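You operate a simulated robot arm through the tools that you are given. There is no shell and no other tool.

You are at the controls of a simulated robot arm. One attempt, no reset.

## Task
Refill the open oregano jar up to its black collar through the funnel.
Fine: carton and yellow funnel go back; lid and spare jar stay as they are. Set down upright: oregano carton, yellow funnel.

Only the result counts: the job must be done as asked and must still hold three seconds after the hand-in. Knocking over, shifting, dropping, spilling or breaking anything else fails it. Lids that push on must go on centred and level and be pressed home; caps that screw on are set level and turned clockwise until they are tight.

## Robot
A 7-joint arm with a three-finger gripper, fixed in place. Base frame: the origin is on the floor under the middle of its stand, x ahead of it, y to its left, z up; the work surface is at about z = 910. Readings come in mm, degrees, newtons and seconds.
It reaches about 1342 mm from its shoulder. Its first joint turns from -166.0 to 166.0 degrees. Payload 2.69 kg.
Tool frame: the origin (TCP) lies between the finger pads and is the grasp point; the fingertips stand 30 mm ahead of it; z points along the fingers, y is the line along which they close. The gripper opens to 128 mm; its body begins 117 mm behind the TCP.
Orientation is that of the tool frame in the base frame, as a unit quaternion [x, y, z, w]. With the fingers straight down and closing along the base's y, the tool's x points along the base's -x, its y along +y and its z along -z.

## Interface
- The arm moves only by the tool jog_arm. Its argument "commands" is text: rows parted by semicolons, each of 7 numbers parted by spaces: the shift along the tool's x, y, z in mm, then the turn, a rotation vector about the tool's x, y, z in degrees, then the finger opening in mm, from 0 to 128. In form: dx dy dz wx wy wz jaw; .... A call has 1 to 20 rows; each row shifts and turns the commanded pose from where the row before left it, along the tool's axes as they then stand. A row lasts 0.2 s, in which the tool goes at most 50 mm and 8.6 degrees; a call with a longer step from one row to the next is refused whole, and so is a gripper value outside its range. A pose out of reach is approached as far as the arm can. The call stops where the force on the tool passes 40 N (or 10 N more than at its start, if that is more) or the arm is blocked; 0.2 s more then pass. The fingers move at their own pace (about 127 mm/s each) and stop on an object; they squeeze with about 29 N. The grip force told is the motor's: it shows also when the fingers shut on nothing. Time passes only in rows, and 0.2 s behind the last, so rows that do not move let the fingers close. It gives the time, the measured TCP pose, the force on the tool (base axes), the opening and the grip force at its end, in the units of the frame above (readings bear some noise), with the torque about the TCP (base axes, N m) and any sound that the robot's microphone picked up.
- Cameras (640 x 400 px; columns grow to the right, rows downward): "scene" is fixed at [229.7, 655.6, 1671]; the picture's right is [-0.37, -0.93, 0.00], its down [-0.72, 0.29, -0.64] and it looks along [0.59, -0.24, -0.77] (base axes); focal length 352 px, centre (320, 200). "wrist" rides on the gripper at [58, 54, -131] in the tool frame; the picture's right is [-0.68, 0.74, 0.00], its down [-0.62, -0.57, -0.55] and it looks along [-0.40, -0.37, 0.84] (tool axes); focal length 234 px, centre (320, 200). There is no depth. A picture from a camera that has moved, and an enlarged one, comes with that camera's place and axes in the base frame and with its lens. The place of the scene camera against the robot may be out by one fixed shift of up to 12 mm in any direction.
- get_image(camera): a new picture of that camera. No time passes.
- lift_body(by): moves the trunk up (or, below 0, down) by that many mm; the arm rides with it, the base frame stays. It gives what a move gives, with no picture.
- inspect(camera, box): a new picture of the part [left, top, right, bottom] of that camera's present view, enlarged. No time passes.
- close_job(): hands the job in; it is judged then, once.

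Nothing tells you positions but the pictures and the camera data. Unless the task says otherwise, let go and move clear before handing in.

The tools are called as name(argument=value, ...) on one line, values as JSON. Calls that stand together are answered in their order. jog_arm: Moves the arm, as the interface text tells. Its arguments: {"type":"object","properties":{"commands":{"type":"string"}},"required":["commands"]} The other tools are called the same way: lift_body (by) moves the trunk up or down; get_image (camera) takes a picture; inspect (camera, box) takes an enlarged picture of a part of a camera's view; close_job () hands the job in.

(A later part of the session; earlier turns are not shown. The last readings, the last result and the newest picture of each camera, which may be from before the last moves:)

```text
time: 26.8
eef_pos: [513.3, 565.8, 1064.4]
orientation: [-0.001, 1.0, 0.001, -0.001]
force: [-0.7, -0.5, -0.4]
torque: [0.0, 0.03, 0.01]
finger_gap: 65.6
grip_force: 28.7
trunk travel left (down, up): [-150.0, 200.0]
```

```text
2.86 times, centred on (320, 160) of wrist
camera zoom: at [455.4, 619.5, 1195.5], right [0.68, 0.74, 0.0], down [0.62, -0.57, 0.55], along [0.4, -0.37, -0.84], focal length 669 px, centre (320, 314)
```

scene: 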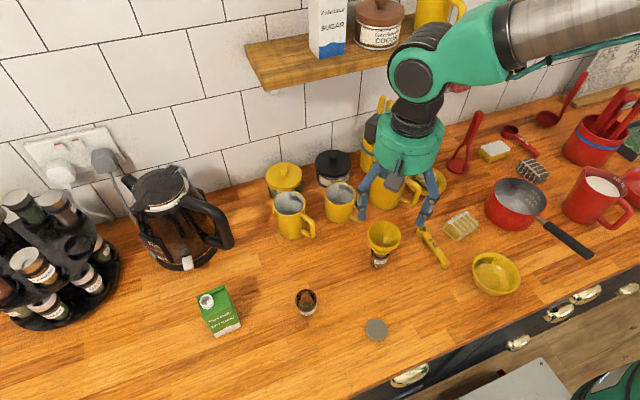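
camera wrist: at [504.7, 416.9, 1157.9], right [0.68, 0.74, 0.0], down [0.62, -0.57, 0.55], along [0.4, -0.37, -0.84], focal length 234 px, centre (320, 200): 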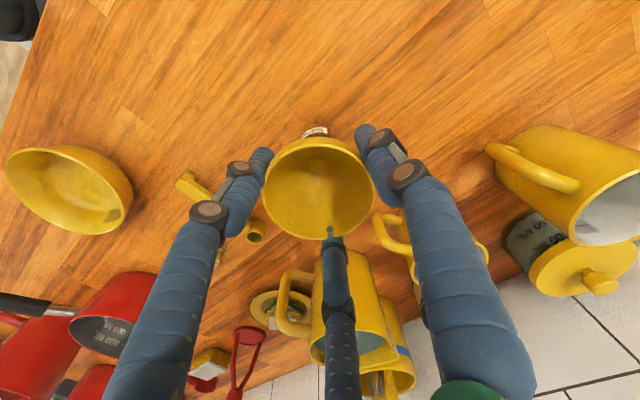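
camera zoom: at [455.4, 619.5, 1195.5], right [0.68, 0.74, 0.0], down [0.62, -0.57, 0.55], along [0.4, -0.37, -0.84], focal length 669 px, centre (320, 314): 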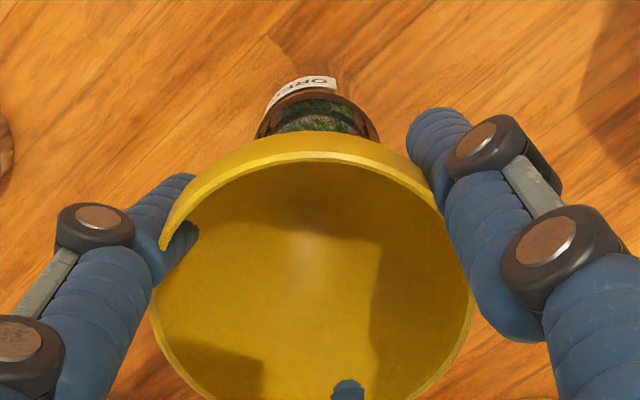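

It looks aligned. I'll lower slowly into the neck and watch the force.

jog_arm(commands="0 0 5 0 0 0 60; 0 0 5 0 0 0 60; 0 0 5 0 0 0 60; 0 0 5 0 0 0 60; 0 0 5 0 0 0 60; 0 0 4 0 0 0 60; 0 0 3 0 0 0 60; 0 0 0 0 0 0 60; 0 0 0 0 0 0 60")

inspect(camera="scene", box=[270, 250, 350, 320])

```text
time: 28.8
eef_pos: [512.9, 566.1, 1032.8]
orientation: [0.001, 1.0, 0.001, 0.001]
force: [-0.1, -0.5, -0.8]
torque: [0.0, 0.02, 0.01]
finger_gap: 65.7
grip_force: 29.4
trunk travel left (down, up): [-150.0, 200.0]
```

```text
5.71 times, centred on (310, 285) of scene
camera zoom: at [229.7, 655.6, 1671.0], right [-0.37, -0.93, 0.0], down [-0.72, 0.29, -0.64], along [0.59, -0.24, -0.77], focal length 2013 px, centre (377, -286)
```

zoom: 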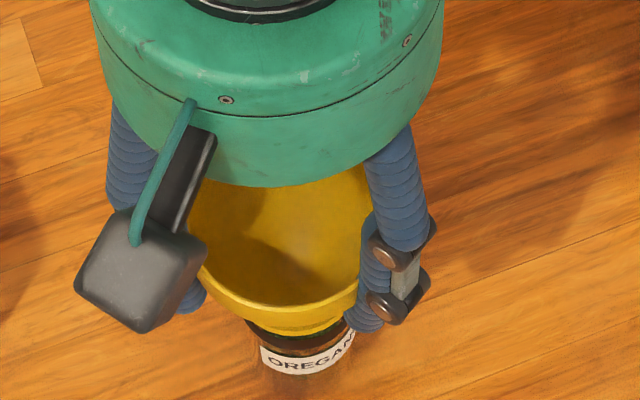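

There is no contact force yet. I'll take the last few millimetres in 1 mm steps.

jog_arm(commands="0 0 1 0 0 0 60; 0 0 1 0 0 0 60; 0 0 1 0 0 0 60; 0 0 1 0 0 0 60; 0 0 0 0 0 0 60")

inspect(camera="scene", box=[285, 280, 335, 320])

```text
time: 30.0
eef_pos: [512.7, 566.4, 1030.1]
orientation: [0.0, 1.0, 0.001, 0.0]
force: [-0.2, -0.1, 0.1]
torque: [0.03, 0.0, 0.01]
finger_gap: 65.3
grip_force: 28.8
trunk travel left (down, up): [-150.0, 200.0]
```

```text
10.00 times, centred on (310, 300) of scene
camera zoom: at [229.7, 655.6, 1671.0], right [-0.37, -0.93, 0.0], down [-0.72, 0.29, -0.64], along [0.59, -0.24, -0.77], focal length 3523 px, centre (420, -800)
```

zoom: 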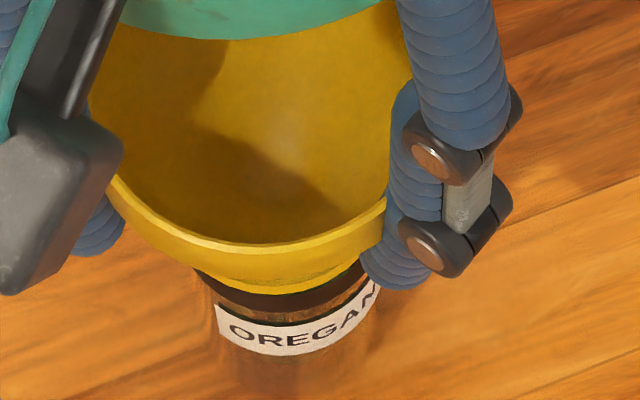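

jog_arm(commands="0 0 0.7 0 0 0 60; 0 0 0.7 0 0 0 60; 0 0 0 0 0 0 60; 0 0 0 0 0 0 60")

```text
time: 31.0
eef_pos: [513.3, 566.3, 1028.7]
orientation: [0.0, 1.0, 0.0, 0.0]
force: [0.1, 0.7, 0.2]
torque: [-0.01, 0.01, 0.0]
finger_gap: 65.6
grip_force: 28.9
trunk travel left (down, up): [-150.0, 200.0]
```

jog_arm(commands="0 0 0.6 0 0 0 60; 0 0 0.5 0 0 0 60; 0 0 0 0 0 0 60; 0 0 0 0 0 0 60")

inspect(camera="wrist", box=[250, 120, 390, 250])

```text
time: 32.0
eef_pos: [512.5, 566.0, 1026.0]
orientation: [0.0, 1.0, 0.001, 0.0]
force: [-0.7, 0.0, 0.7]
torque: [0.02, 0.01, -0.01]
finger_gap: 65.7
grip_force: 29.1
trunk travel left (down, up): [-150.0, 200.0]
```

```text
3.08 times, centred on (320, 185) of wrist
camera zoom: at [454.5, 620.1, 1156.5], right [0.68, 0.74, 0.0], down [0.62, -0.57, 0.55], along [0.4, -0.37, -0.84], focal length 720 px, centre (320, 246)
```

zoom: 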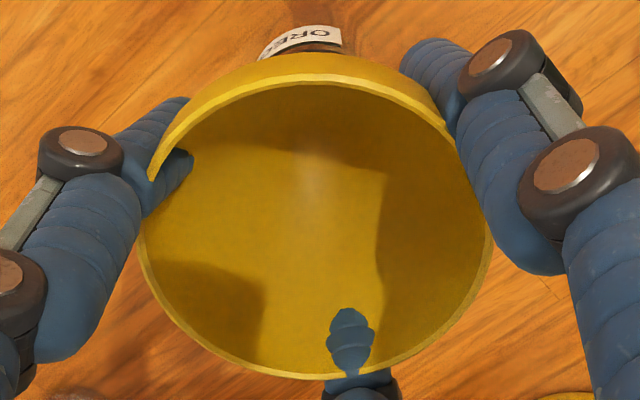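

The rim now looks slightly larger in the view, so the funnel may have seated and slid a little up the fingers. I'll check the seating closely before letting go.

inspect(camera="scene", box=[285, 280, 335, 320])

get_image(camera="wrist")

```text
10.00 times, centred on (310, 300) of scene
camera zoom: at [229.7, 655.6, 1671.0], right [-0.37, -0.93, 0.0], down [-0.72, 0.29, -0.64], along [0.59, -0.24, -0.77], focal length 3523 px, centre (420, -800)
```

zoom: 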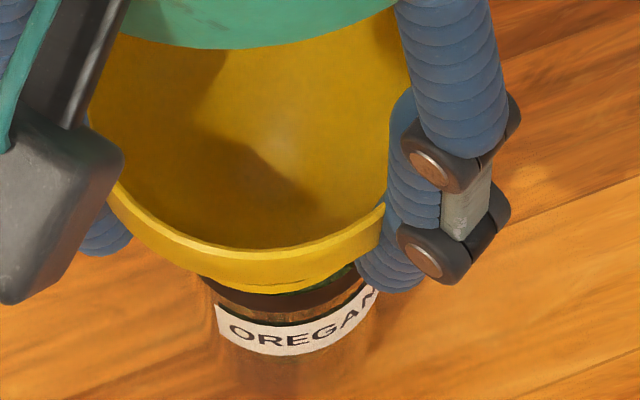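

```text
taken
camera wrist: at [454.5, 620.1, 1156.5], right [0.68, 0.74, 0.0], down [0.62, -0.57, 0.55], along [0.4, -0.37, -0.84], focal length 234 px, centre (320, 200)
```

wrist: 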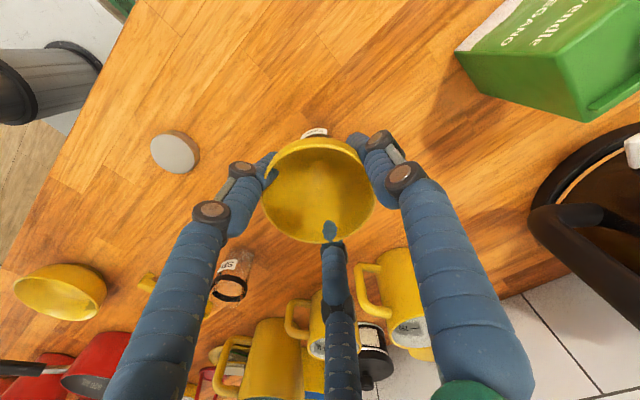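

The funnel held still while the hand went down, so it is seated on the jar, and the jar label hasn't moved. I'll release gently.

jog_arm(commands="0 0 0 0 0 0 66; 0 0 0 0 0 0 67; 0 0 0 0 0 0 69; 0 0 0 0 0 0 72; 0 0 0 0 0 0 78; 0 0 0 0 0 0 86; 0 0 0 0 0 0 96; 0 0 0 0 0 0 104; 0 0 0 0 0 0 104")

inspect(camera="wrist", box=[250, 120, 390, 250])

inspect(camera="scene", box=[270, 250, 350, 320])

```text
time: 34.0
eef_pos: [512.7, 566.6, 1026.1]
orientation: [0.0, 1.0, 0.001, 0.001]
force: [0.8, 0.4, 0.5]
torque: [0.0, -0.04, 0.07]
finger_gap: 103.8
grip_force: 0.0
trunk travel left (down, up): [-150.0, 200.0]
```

```text
3.08 times, centred on (320, 185) of wrist
camera zoom: at [454.5, 620.1, 1156.5], right [0.68, 0.74, 0.0], down [0.62, -0.57, 0.55], along [0.4, -0.37, -0.84], focal length 720 px, centre (320, 246)
```

zoom: 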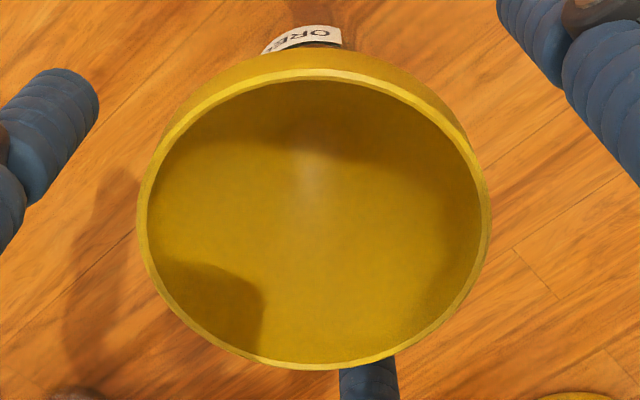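

```text
5.71 times, centred on (310, 285) of scene
camera zoom: at [229.7, 655.6, 1671.0], right [-0.37, -0.93, 0.0], down [-0.72, 0.29, -0.64], along [0.59, -0.24, -0.77], focal length 2013 px, centre (377, -286)
```

zoom: 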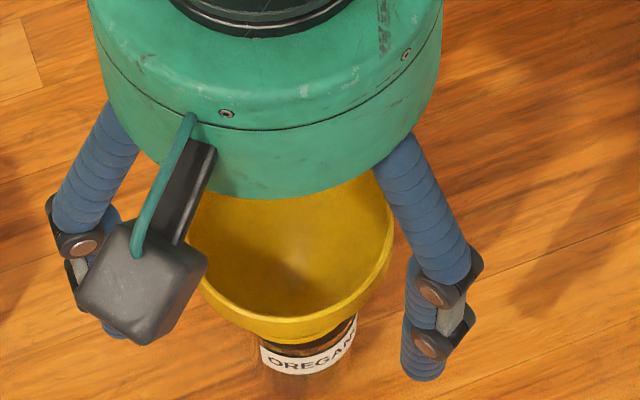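

The funnel settled level on the jar. I'll rise straight up clear of it and check.

jog_arm(commands="0 0 -10 0 0 0 104; 0 0 -20 0 0 0 104; 0 0 -25 0 0 0 104; 0 0 -30 0 0 0 104; 0 0 -30 0 0 0 104; 0 0 -30 0 0 0 104; 0 0 0 0 0 0 104; 0 0 0 0 0 0 104")

get_image(camera="wrist")

inspect(camera="scene", box=[270, 250, 350, 320])

inspect(camera="wrist", box=[270, 80, 370, 150])

```text
time: 35.8
eef_pos: [514.4, 565.8, 1171.3]
orientation: [-0.001, 1.0, 0.001, 0.0]
force: [0.8, -0.3, -0.5]
torque: [-0.02, 0.0, -0.01]
finger_gap: 103.9
grip_force: 0.0
trunk travel left (down, up): [-150.0, 200.0]
```

```text
taken
camera wrist: at [454.5, 620.1, 1300.7], right [0.68, 0.74, 0.0], down [0.62, -0.57, 0.55], along [0.4, -0.37, -0.84], focal length 234 px, centre (320, 200)
```

wrist: 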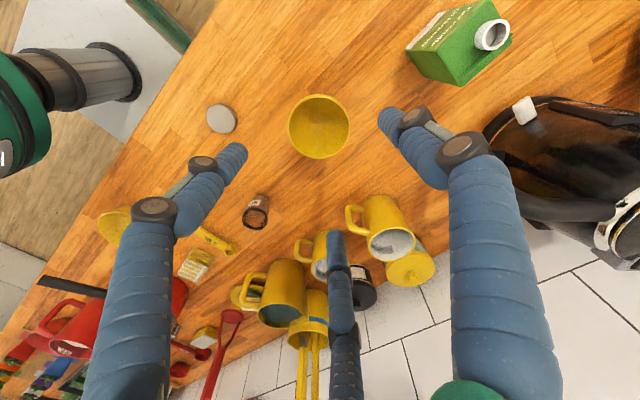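

```text
5.71 times, centred on (310, 285) of scene
camera zoom: at [229.7, 655.6, 1671.0], right [-0.37, -0.93, 0.0], down [-0.72, 0.29, -0.64], along [0.59, -0.24, -0.77], focal length 2013 px, centre (377, -286)
```

zoom: 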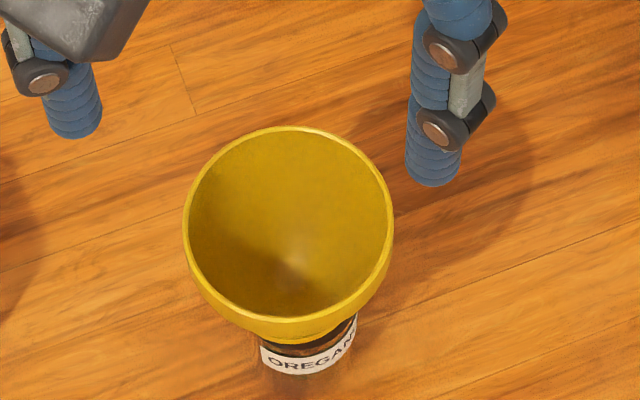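

```text
5.71 times, centred on (320, 115) of wrist
camera zoom: at [454.5, 620.1, 1300.7], right [0.68, 0.74, 0.0], down [0.62, -0.57, 0.55], along [0.4, -0.37, -0.84], focal length 1338 px, centre (320, 686)
```

zoom: 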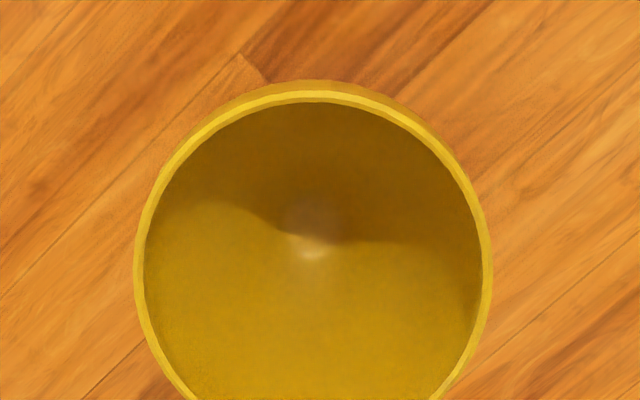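

The funnel is on the oregano jar. Before the side grasp, I'll refine the carton's position from this view.

inspect(camera="wrist", box=[395, 0, 523, 96])

inspect(camera="scene", box=[185, 275, 255, 345])

```text
4.17 times, centred on (459, 48) of wrist
camera zoom: at [454.5, 620.1, 1300.7], right [0.68, 0.74, 0.0], down [0.62, -0.57, 0.55], along [0.4, -0.37, -0.84], focal length 976 px, centre (-259, 833)
```

zoom: 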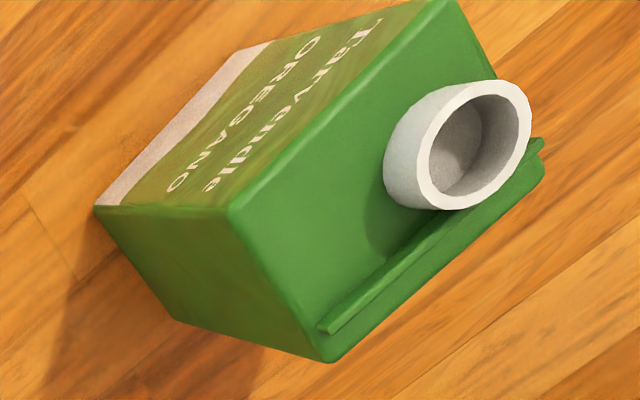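

```text
5.71 times, centred on (220, 310) of scene
camera zoom: at [229.7, 655.6, 1671.0], right [-0.37, -0.93, 0.0], down [-0.72, 0.29, -0.64], along [0.59, -0.24, -0.77], focal length 2013 px, centre (891, -429)
```

zoom: 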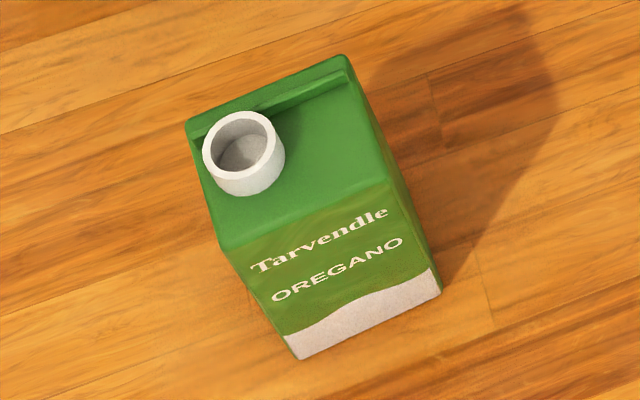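

The carton centre is about (561, 735), its top is at z≈1018, and its yaw is about 4.5°. Before grasping it, I'll rehearse the pour orientation in free air above the counter to make sure the arm can reach it.

jog_arm(commands="0 0 -40 0 0 0 100; 17 -30 -40 0 0 0 100; 17 -30 0 0 0 0 100; 0 0 0 0 -8 0 100; 0 0 0 0 -8 0 100; 0 0 0 0 -8 0 100; 0 0 0 0 -8 0 100; 0 0 0 0 -8 0 100; 0 0 0 0 -8 0 100; 0 0 0 0 -8 0 100; 0 0 0 0 -8 0 100; 0 0 0 0 -8 0 100; 0 0 0 0 0 0 100")

get_image(camera="scene")

```text
refused: row 2 steps farther than a row can; nothing moved
```

```text
taken
```

scene: 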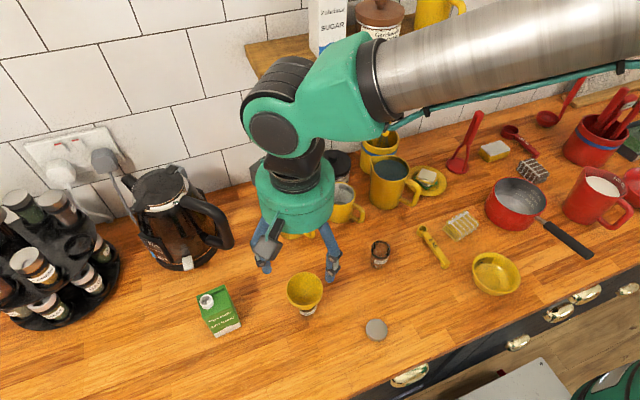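

jog_arm(commands="0 0 -40 0 0 0 100; 10 -18 -40 0 0 0 100; 24 -42 0 0 0 0 100; 0 0 0 0 -8 0 100; 0 0 0 0 -8 0 100; 0 0 0 0 -8 0 100; 0 0 0 0 -8 0 100; 0 0 0 0 -8 0 100; 0 0 0 0 -8 0 100; 0 0 0 0 -8 0 100; 0 0 0 0 -8 0 100; 0 0 0 0 -8 0 100; 0 0 0 0 0 0 100")

get_image(camera="scene")

```text
time: 38.6
eef_pos: [479.7, 506.3, 1251.7]
orientation: [0.001, 0.809, 0.0, 0.588]
force: [-0.8, -0.2, -0.4]
torque: [0.01, -0.03, -0.01]
finger_gap: 100.1
grip_force: 0.0
trunk travel left (down, up): [-150.0, 200.0]
```

```text
taken
```

scene: 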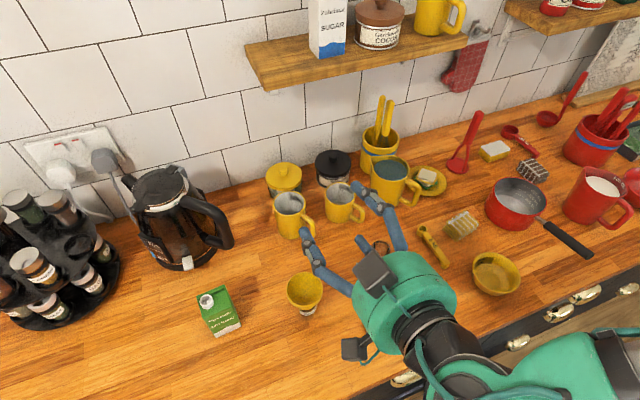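

The level pose works here. Now I'll test the roll for the pour.

jog_arm(commands="0 0 0 0 0 -8.4 100; 0 0 0 0 0 -8.4 100; 0 0 0 0 0 -8.4 100; 0 0 0 0 0 -8.4 100; 0 0 0 0 0 -8.4 100; 0 0 0 0 0 -8.4 100; 0 0 0 0 0 -8.4 100; 0 0 0 0 0 -8.4 100; 0 0 0 0 0 -8.4 100; 0 0 0 0 0 -8.4 100; 0 0 0 0 0 -8.4 100; 0 0 0 0 0 -8.4 100; 0 0 0 0 0 -8.4 100; 0 0 0 0 0 -8.4 100; 0 0 0 0 0 0 100")

get_image(camera="scene")

get_image(camera="wrist")

```text
time: 41.8
eef_pos: [478.6, 505.8, 1251.8]
orientation: [0.692, -0.42, 0.502, -0.305]
force: [0.7, -0.1, 0.3]
torque: [-0.05, -0.02, -0.04]
finger_gap: 99.9
grip_force: 0.0
trunk travel left (down, up): [-150.0, 200.0]
```

```text
taken
```

scene: 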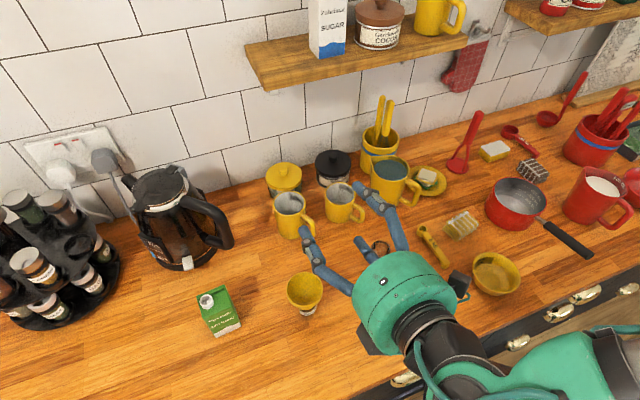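

```text
taken
camera wrist: at [348.8, 429.1, 1271.8], right [-0.3, 0.26, -0.92], down [-0.46, 0.81, 0.38], along [0.84, 0.53, -0.12], focal length 234 px, centre (320, 200)
```

wrist: 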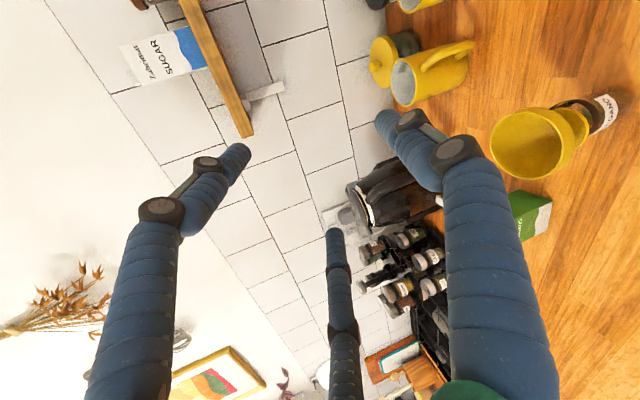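

The full roll is reachable, and from here the wrist camera sees the funnel. I'll zoom to check the funnel's seating and level.

inspect(camera="wrist", box=[480, 70, 640, 200])

```text
3.08 times, centred on (560, 135) of wrist
camera zoom: at [348.8, 429.1, 1271.8], right [-0.3, 0.26, -0.92], down [-0.46, 0.81, 0.38], along [0.84, 0.53, -0.12], focal length 720 px, centre (-418, 400)
```

zoom: 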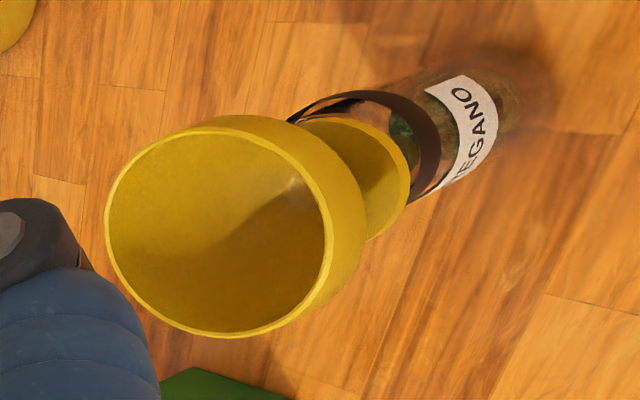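

The funnel is seated properly. I'll undo the roll and move to the pre-grasp position in front of the carton.

jog_arm(commands="0 0 0 0 0 8.4 100; 0 0 0 0 0 8.4 100; 0 0 0 0 0 8.4 100; 0 0 0 0 0 8.4 100; 0 0 0 0 0 8.4 100; 0 0 0 0 0 8.4 100; 0 0 0 0 0 8.4 100; 0 0 0 0 0 8.4 100; 0 0 0 0 0 8.4 100; 0 0 0 0 0 8.4 100; 0 0 0 0 0 8.4 100; 0 0 0 0 0 8.4 100; 0 0 0 0 0 8.4 100; 0 0 0 0 0 8.4 100; 0 0 0 0 0 0 100")

jog_arm(commands="25.05 26.2 4.6 0 0 0 100; 25.05 26.2 4.6 0 0 0 100; 25.05 26.2 4.6 0 0 0 100; 25.05 26.2 4.6 0 0 0 100; 25.05 26.2 4.6 0 0 0 100; 25.05 26.2 4.6 0 0 0 100; 25.05 26.2 4.6 0 0 0 100; 25.05 26.2 4.6 0 0 0 100; 0 0 0 -4.28 0 -1.39 100; 0 0 0 0 0 0 100; 0 0 0 0 0 0 100")

get_image(camera="wrist")

get_image(camera="scene")

```text
time: 45.0
eef_pos: [479.2, 504.3, 1252.3]
orientation: [0.001, 0.809, 0.002, 0.587]
force: [-0.9, 0.4, -0.3]
torque: [0.01, 0.02, 0.04]
finger_gap: 100.0
grip_force: 0.0
trunk travel left (down, up): [-150.0, 200.0]
```

```text
time: 47.4
eef_pos: [453.1, 714.6, 1048.7]
orientation: [-0.031, 0.809, 0.024, 0.587]
force: [0.0, -0.2, 0.3]
torque: [-0.03, 0.0, 0.03]
finger_gap: 99.9
grip_force: 0.0
trunk travel left (down, up): [-150.0, 200.0]
```

```text
taken
camera wrist: at [306.5, 757.9, 1033.1], right [0.15, 0.75, 0.65], down [-0.29, -0.59, 0.75], along [0.95, -0.3, 0.13], focal length 234 px, centre (320, 200)
```

wrist: 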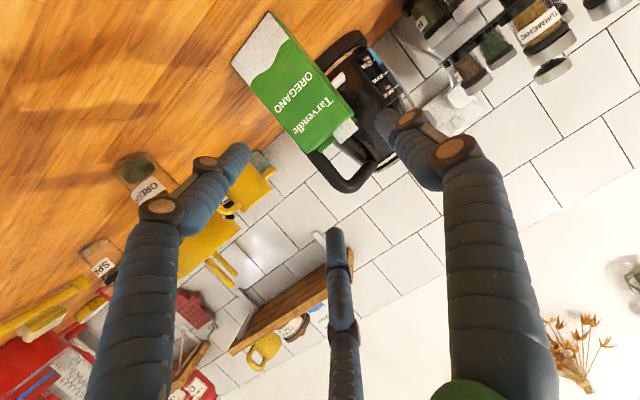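

```text
taken
```

scene: 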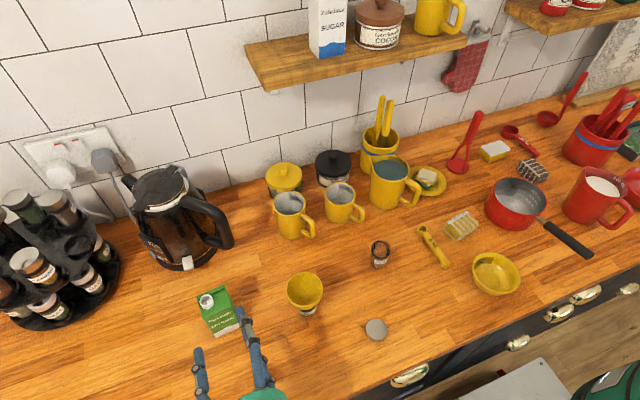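

inspect(camera="wrist", box=[220, 0, 380, 160])

```text
2.50 times, centred on (300, 80) of wrist
camera zoom: at [306.5, 757.9, 1033.1], right [0.15, 0.75, 0.65], down [-0.29, -0.59, 0.75], along [0.95, -0.3, 0.13], focal length 585 px, centre (370, 500)
```

zoom: 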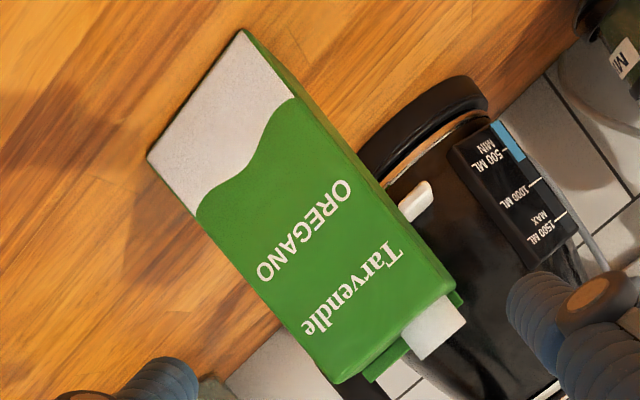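

The carton corners match my estimate within 1 mm. I'll descend and move in part way with the fingers straddling it.

jog_arm(commands="18.1 0 5.9 0 0 0 100; 18.1 0 5.9 0 0 0 100; 18.0 0.5 5.8 0 0 0 100; -6.2 0 19 0 0 0 100; -6.2 0 19 0 0 0 100; -6.2 0 19 0 0 0 100; 0 0 0 0 0 0 100; 0 0 0 0 0 0 100")

get_image(camera="wrist")

inspect(camera="scene", box=[150, 260, 310, 400])

```text
time: 49.2
eef_pos: [512.7, 719.7, 992.8]
orientation: [-0.032, 0.809, 0.025, 0.587]
force: [0.4, 0.6, -0.1]
torque: [0.0, -0.01, 0.0]
finger_gap: 99.6
grip_force: 0.0
trunk travel left (down, up): [-150.0, 200.0]
```

```text
taken
camera wrist: at [364.9, 763.2, 977.0], right [0.15, 0.75, 0.65], down [-0.29, -0.59, 0.75], along [0.95, -0.3, 0.13], focal length 234 px, centre (320, 200)
```

wrist: 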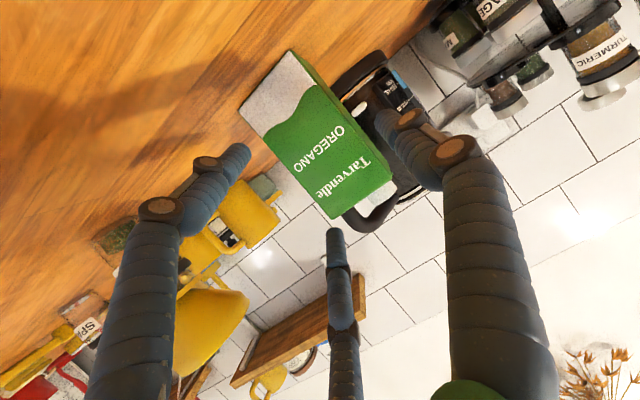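

```text
2.86 times, centred on (230, 330) of scene
camera zoom: at [229.7, 655.6, 1671.0], right [-0.37, -0.93, 0.0], down [-0.72, 0.29, -0.64], along [0.59, -0.24, -0.77], focal length 1007 px, centre (577, -171)
```

zoom: 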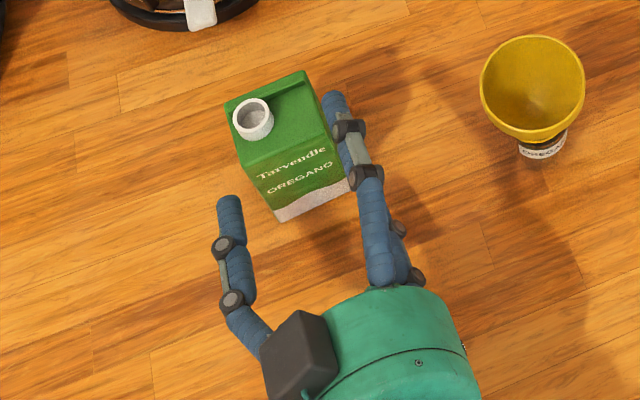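

It's well lined up. I'll go forward the remaining 49 mm.

jog_arm(commands="-5.1 0 15.7 0 0 0 100; -5.1 0 15.7 0 0 0 100; -5.1 0 15.7 0 0 0 100; 0 0 0 0 0 0 100; 0 0 0 0 0 0 100")

get_image(camera="wrist")

inspect(camera="scene", box=[150, 240, 310, 380])

```text
time: 50.4
eef_pos: [561.3, 724.9, 992.4]
orientation: [-0.031, 0.808, 0.024, 0.588]
force: [0.0, -0.3, 0.2]
torque: [-0.02, 0.04, 0.02]
finger_gap: 99.9
grip_force: 0.0
trunk travel left (down, up): [-150.0, 200.0]
```

```text
taken
camera wrist: at [414.6, 768.3, 976.6], right [0.15, 0.75, 0.65], down [-0.29, -0.59, 0.75], along [0.95, -0.3, 0.13], focal length 234 px, centre (320, 200)
```

wrist: 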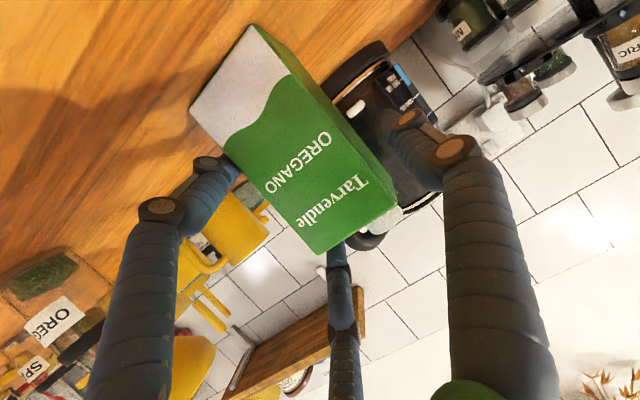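

```text
2.86 times, centred on (230, 310) of scene
camera zoom: at [229.7, 655.6, 1671.0], right [-0.37, -0.93, 0.0], down [-0.72, 0.29, -0.64], along [0.59, -0.24, -0.77], focal length 1007 px, centre (577, -114)
```

zoom: 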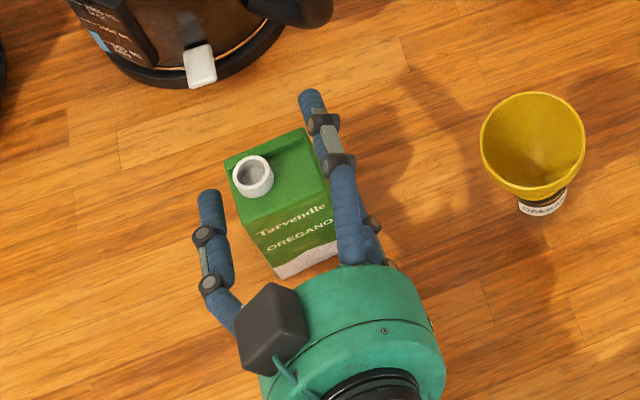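

The carton sits between the fingers. I'll narrow the fingers a bit, then lower to grip height.

jog_arm(commands="0 0 0 0 0 0 94; 0 0 0 0 0 0 90; 0 0 0 0 0 0 87; 0 0 0 0 0 0 85; 0 0 0 0 0 0 85")

get_image(camera="wrist")

inspect(camera="scene", box=[180, 260, 280, 360])

```text
time: 51.6
eef_pos: [560.5, 727.3, 992.6]
orientation: [-0.031, 0.808, 0.024, 0.588]
force: [-0.1, -0.1, -0.1]
torque: [-0.04, 0.0, -0.02]
finger_gap: 85.5
grip_force: 0.5
trunk travel left (down, up): [-150.0, 200.0]
```

```text
taken
camera wrist: at [414.5, 768.2, 976.6], right [0.15, 0.75, 0.65], down [-0.29, -0.59, 0.75], along [0.95, -0.3, 0.13], focal length 234 px, centre (320, 200)
```

wrist: 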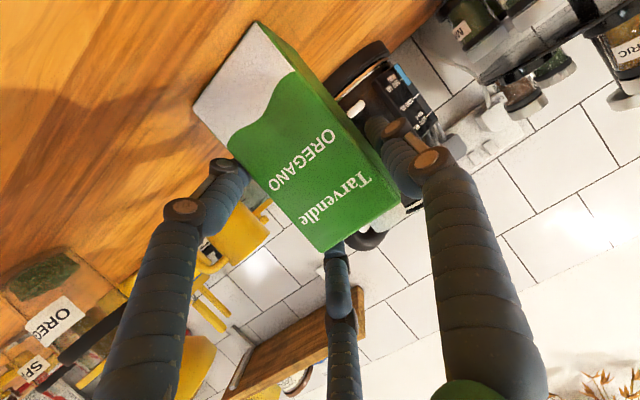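

```text
4.00 times, centred on (230, 310) of scene
camera zoom: at [229.7, 655.6, 1671.0], right [-0.37, -0.93, 0.0], down [-0.72, 0.29, -0.64], along [0.59, -0.24, -0.77], focal length 1409 px, centre (680, -240)
```

zoom: 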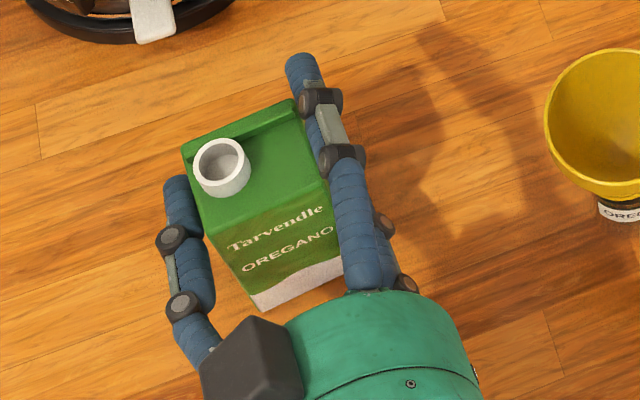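

The pair fingers nudged the carton a few mm toward +Y. I'll shift the hand 4 mm toward -Y to free it, then lower to grip height.

jog_arm(commands="0 -4 0 0 0 0 85; 0 0 0 0 0 0 85; 6 0 1.9 0 0 0 85; 6 0 1.9 0 0 0 85; 5.7 0 1.9 0 0 0 85; 0 0 0 0 0 0 85")

get_image(camera="wrist")

inspect(camera="scene", box=[180, 260, 280, 360])

```text
time: 53.0
eef_pos: [562.5, 720.4, 974.3]
orientation: [-0.031, 0.808, 0.024, 0.587]
force: [0.3, 0.3, 0.9]
torque: [-0.01, 0.01, 0.02]
finger_gap: 85.2
grip_force: 0.3
trunk travel left (down, up): [-150.0, 200.0]
```

```text
taken
camera wrist: at [414.9, 763.6, 958.2], right [0.15, 0.75, 0.65], down [-0.29, -0.59, 0.75], along [0.95, -0.3, 0.13], focal length 234 px, centre (320, 200)
```

wrist: 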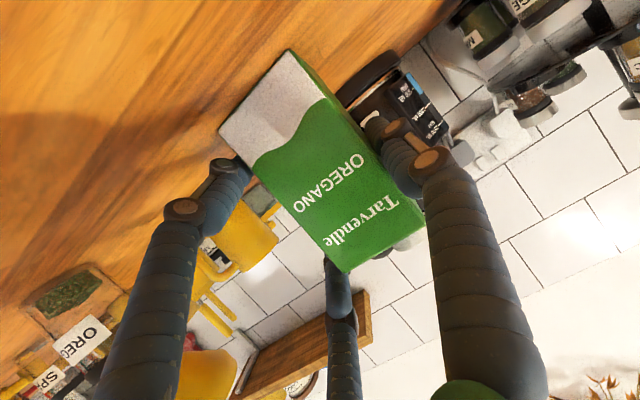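

```text
4.00 times, centred on (230, 310) of scene
camera zoom: at [229.7, 655.6, 1671.0], right [-0.37, -0.93, 0.0], down [-0.72, 0.29, -0.64], along [0.59, -0.24, -0.77], focal length 1409 px, centre (680, -240)
```

zoom: 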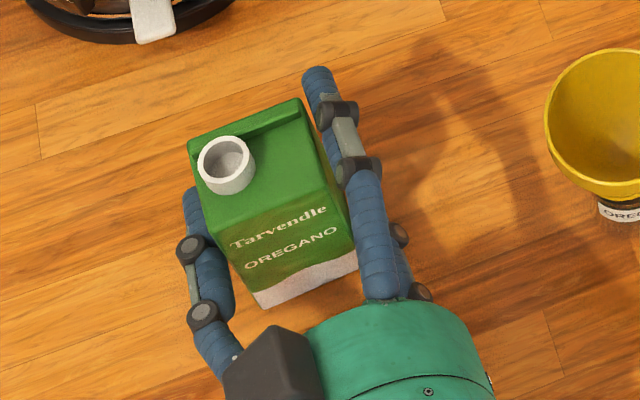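

Both sides are now close to the carton. I'll close the grip.

jog_arm(commands="0 0 0 0 0 0 83; 0 0 0 0 0 0 81; 0 0 0 0 0 0 79; 0 0 0 0 0 0 77; 0 0 0 0 0 0 75; 0 0 0 0 0 0 72; 0 0 0 0 0 0 68; 0 0 0 0 0 0 64; 0 0 0 0 0 0 60; 0 0 0 0 0 0 60")

get_image(camera="wrist")

inspect(camera="scene", box=[180, 260, 280, 360])

```text
time: 55.2
eef_pos: [561.6, 719.8, 975.0]
orientation: [-0.031, 0.808, 0.024, 0.588]
force: [-1.0, 2.1, 1.8]
torque: [-0.04, 0.06, -0.02]
finger_gap: 80.9
grip_force: 29.1
trunk travel left (down, up): [-150.0, 200.0]
```

```text
taken
camera wrist: at [414.9, 763.6, 958.5], right [0.15, 0.75, 0.65], down [-0.29, -0.59, 0.75], along [0.95, -0.3, 0.13], focal length 234 px, centre (320, 200)
```

wrist: 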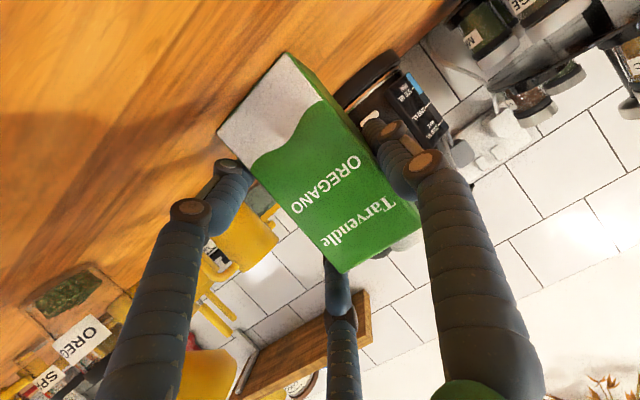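

```text
4.00 times, centred on (230, 310) of scene
camera zoom: at [229.7, 655.6, 1671.0], right [-0.37, -0.93, 0.0], down [-0.72, 0.29, -0.64], along [0.59, -0.24, -0.77], focal length 1409 px, centre (680, -240)
```

zoom: 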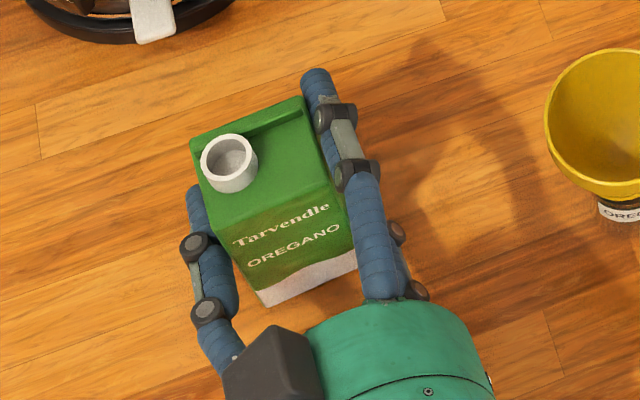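

The grip is firm at 29 N, and the carton is within about 1 mm of its original spot. I'll lift slightly and check.

jog_arm(commands="-2.4 0 -0.8 0 0 0 60; -2.4 0 -0.8 0 0 0 60; -4.75 0 -1.55 0 0 0 60; -4.75 0 -1.55 0 0 0 60; 0 0 0 0 0 0 60")

get_image(camera="wrist")

inspect(camera="scene", box=[180, 260, 280, 360])

```text
time: 56.4
eef_pos: [560.6, 721.7, 989.1]
orientation: [-0.032, 0.809, 0.024, 0.587]
force: [0.0, 0.1, -1.6]
torque: [-0.02, 0.03, 0.0]
finger_gap: 80.9
grip_force: 29.2
trunk travel left (down, up): [-150.0, 200.0]
```

```text
taken
camera wrist: at [414.8, 763.5, 973.3], right [0.15, 0.75, 0.65], down [-0.29, -0.59, 0.75], along [0.95, -0.3, 0.13], focal length 234 px, centre (320, 200)
```

wrist: 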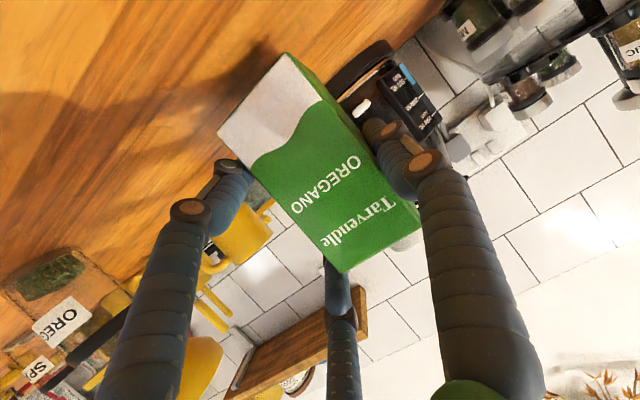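

```text
4.00 times, centred on (230, 310) of scene
camera zoom: at [229.7, 655.6, 1671.0], right [-0.37, -0.93, 0.0], down [-0.72, 0.29, -0.64], along [0.59, -0.24, -0.77], focal length 1409 px, centre (680, -240)
```

zoom: 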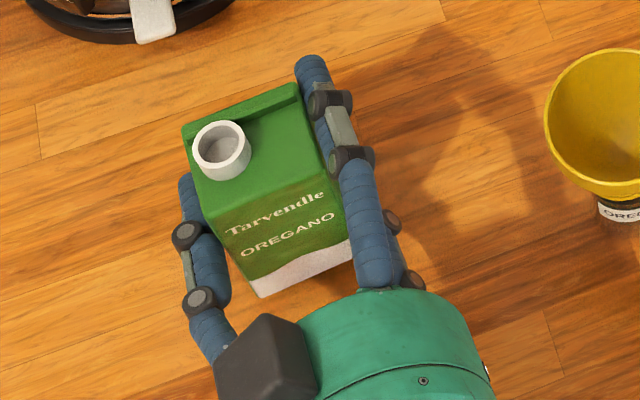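

The carton lifts securely. I'll raise it to clear the funnel and carry it over to the pour side.

jog_arm(commands="-15 0 -4.9 0 0 0 60; -21.9 0 -7.1 0 0 0 60; -21.9 0 -7.1 0 0 0 60; -21.9 0 -7.1 0 0 0 60; -21.9 0 -7.1 0 0 0 60; -21.9 0 -7.1 0 0 0 60; -18 0 -5.9 0 0 0 60; -10 0 -3.3 0 0 0 60; 0 0 0 0 0 0 60")

jog_arm(commands="1.2 -12 -3.6 0 0 0 60; 2.33 -24.3 -7.18 0 0 0 60; 2.33 -24.3 -7.18 0 0 0 60; 2.33 -24.3 -7.18 0 0 0 60; 2.33 -24.3 -7.18 0 0 0 60; 2.33 -24.3 -7.18 0 0 0 60; 2.33 -24.3 -7.18 0 0 0 60; 2.33 -24.3 -7.18 0 0 0 60; 1.2 -12.3 -3.5 0 0 0 60; 0 0 0 0 0 0 60; 0 0 0 0 0 0 60")

get_image(camera="scene")

get_image(camera="wrist")

```text
time: 58.4
eef_pos: [562.2, 719.1, 1151.9]
orientation: [-0.031, 0.808, 0.024, 0.587]
force: [0.1, -0.1, -1.4]
torque: [-0.02, -0.01, 0.02]
finger_gap: 81.0
grip_force: 28.6
trunk travel left (down, up): [-150.0, 200.0]
```

```text
time: 60.8
eef_pos: [517.2, 520.4, 1151.5]
orientation: [-0.031, 0.808, 0.024, 0.587]
force: [0.1, 0.5, -2.1]
torque: [0.0, -0.01, 0.02]
finger_gap: 81.0
grip_force: 28.9
trunk travel left (down, up): [-150.0, 200.0]
```

```text
taken
```

scene: 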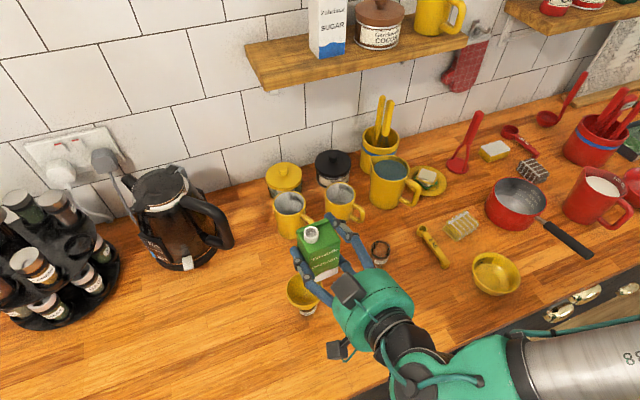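

```text
taken
camera wrist: at [370.7, 564.2, 1133.9], right [0.15, 0.75, 0.65], down [-0.29, -0.59, 0.75], along [0.95, -0.3, 0.13], focal length 234 px, centre (320, 200)
```

wrist: 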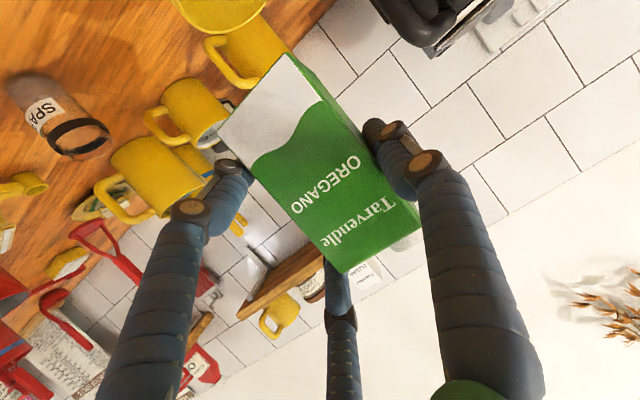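

The carton is upright beside the funnel. I'll start tilting it in small steps, with the spout side leading toward the funnel, and check often.

jog_arm(commands="0 -11.7 0 0 0 0 60; 0 -11.7 0 0 0 0 60; 0 0 0 2.63 0 -8.08 60; 0 0 0 2.63 0 -8.08 60; 0 0 0 2.63 0 -8.08 60; 0 0 0 2.63 0 -8.08 60; 0 0 0 2.63 0 -8.08 60; 0 0 0 0 0 0 60")

get_image(camera="scene")

inspect(camera="scene", box=[260, 200, 380, 320])

get_image(camera="wrist")

```text
time: 62.6
eef_pos: [518.8, 498.6, 1149.9]
orientation: [-0.241, 0.745, -0.272, 0.559]
force: [-1.1, -0.1, -2.5]
torque: [-0.01, -0.02, -0.03]
finger_gap: 81.1
grip_force: 29.3
trunk travel left (down, up): [-150.0, 200.0]
```

```text
taken
```

scene: 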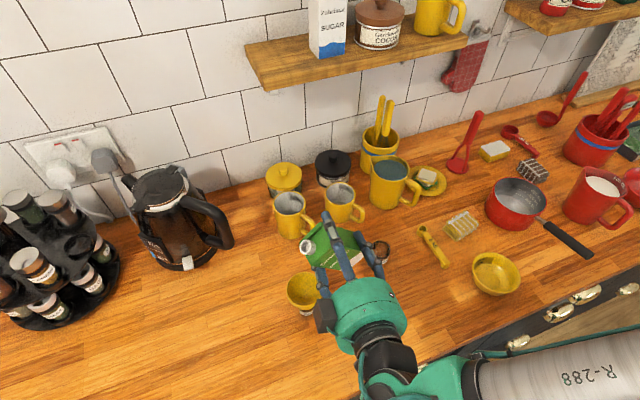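

```text
3.33 times, centred on (320, 260) of scene
camera zoom: at [229.7, 655.6, 1671.0], right [-0.37, -0.93, 0.0], down [-0.72, 0.29, -0.64], along [0.59, -0.24, -0.77], focal length 1174 px, centre (320, 0)
```

zoom: 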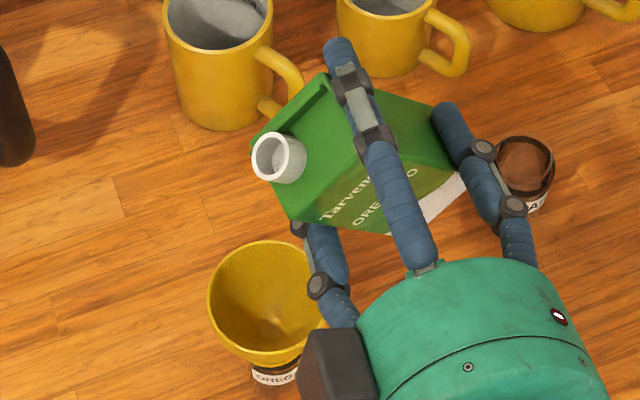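

```text
taken
camera wrist: at [373.9, 517.8, 1100.8], right [0.13, 0.99, -0.02], down [-0.34, 0.07, 0.94], along [0.93, -0.12, 0.34], focal length 234 px, centre (320, 200)
```

wrist: 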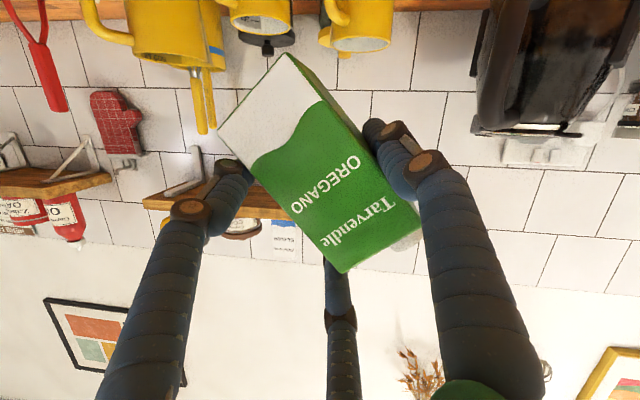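

The tilt tracks well and the spout is above the funnel. I'll lower a little and continue to about 60°.

jog_arm(commands="15.65 11.65 5.1 0 0 0 60; 15.65 11.65 5.1 0 0 0 60; 0 0 0 2.63 0 -8.08 60; 0 0 0 2.63 0 -8.08 60; 0 0 0 0 0 0 60")

inspect(camera="scene", box=[260, 220, 360, 320])

get_image(camera="wrist")

```text
time: 63.8
eef_pos: [519.3, 493.7, 1109.3]
orientation: [-0.319, 0.69, -0.381, 0.525]
force: [0.6, 0.4, -1.3]
torque: [-0.02, -0.05, -0.03]
finger_gap: 80.9
grip_force: 28.6
trunk travel left (down, up): [-150.0, 200.0]
```

```text
4.00 times, centred on (310, 270) of scene
camera zoom: at [229.7, 655.6, 1671.0], right [-0.37, -0.93, 0.0], down [-0.72, 0.29, -0.64], along [0.59, -0.24, -0.77], focal length 1409 px, centre (360, -80)
```

zoom: 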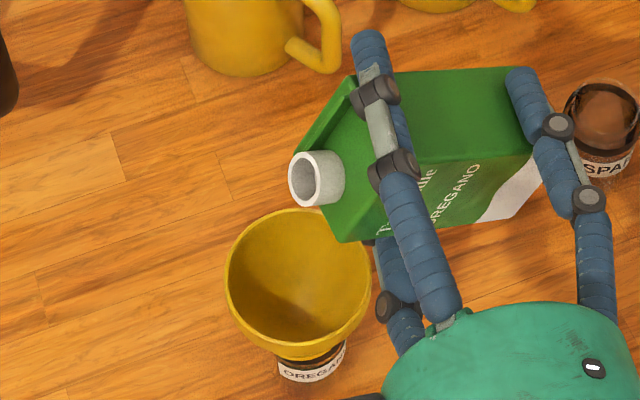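

```text
taken
camera wrist: at [375.3, 497.6, 1053.9], right [0.14, 0.94, -0.31], down [-0.36, 0.34, 0.87], along [0.92, -0.01, 0.38], focal length 234 px, centre (320, 200)
```

wrist: 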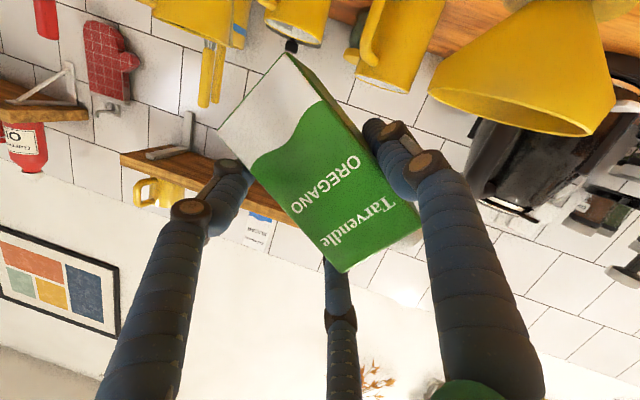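

The spout opening is over the funnel at about 60° tilt and nothing flows yet. I'll shift 4 mm toward the base to centre it better and tilt a bit more.

jog_arm(commands="1.2 0 -3.8 1.5 0 -4.76 60; 0 0 0 1.5 0 -4.76 60; 0 0 0 0 0 0 60")

inspect(camera="scene", box=[260, 220, 360, 320])

```text
time: 64.6
eef_pos: [514.6, 494.0, 1108.9]
orientation: [-0.36, 0.652, -0.441, 0.501]
force: [0.4, 0.8, -1.6]
torque: [0.02, -0.01, -0.02]
finger_gap: 80.8
grip_force: 28.7
trunk travel left (down, up): [-150.0, 200.0]
```

```text
4.00 times, centred on (310, 270) of scene
camera zoom: at [229.7, 655.6, 1671.0], right [-0.37, -0.93, 0.0], down [-0.72, 0.29, -0.64], along [0.59, -0.24, -0.77], focal length 1409 px, centre (360, -80)
```

zoom: 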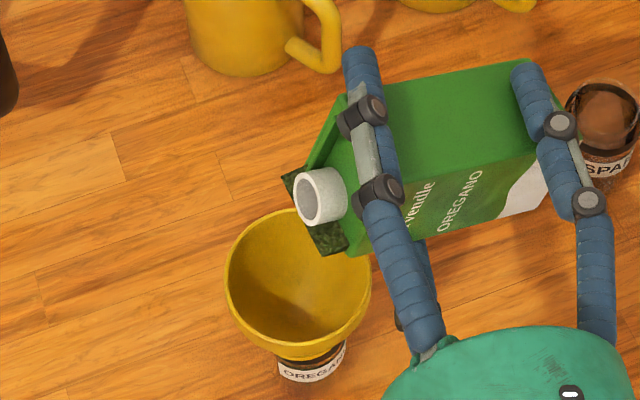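

A dark oregano surface is now showing near the spout at about 69°, so flow should start soon. I'll go in small steps.

jog_arm(commands="0 0 0 1.24 0 -3.8 60; 0 0 0 0 0 0 60")

inspect(camera="scene", box=[270, 230, 350, 310])

get_image(camera="wrist")

```text
time: 65.2
eef_pos: [514.1, 493.3, 1108.9]
orientation: [-0.377, 0.634, -0.465, 0.489]
force: [-0.2, -0.6, -1.5]
torque: [0.0, -0.04, 0.0]
finger_gap: 81.0
grip_force: 28.8
trunk travel left (down, up): [-150.0, 200.0]
```

```text
5.00 times, centred on (310, 270) of scene
camera zoom: at [229.7, 655.6, 1671.0], right [-0.37, -0.93, 0.0], down [-0.72, 0.29, -0.64], along [0.59, -0.24, -0.77], focal length 1762 px, centre (370, -150)
```

zoom: 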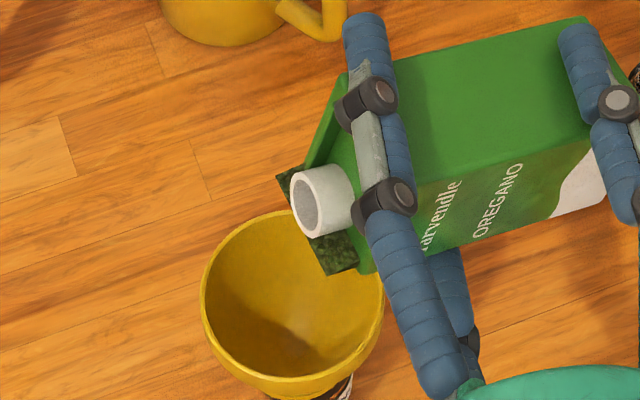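

```text
taken
camera wrist: at [372.4, 483.6, 1051.9], right [0.14, 0.84, -0.52], down [-0.37, 0.53, 0.76], along [0.92, 0.09, 0.39], focal length 234 px, centre (320, 200)
```

wrist: 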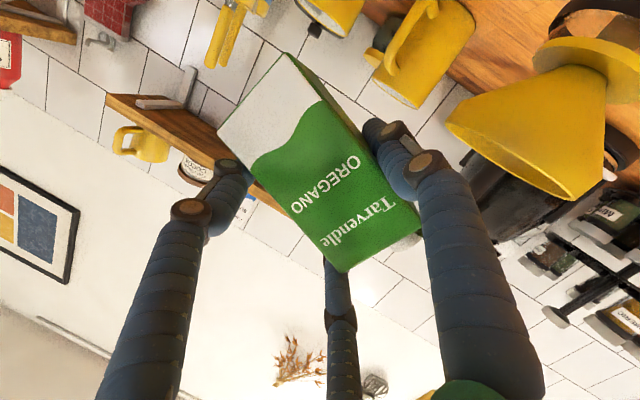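

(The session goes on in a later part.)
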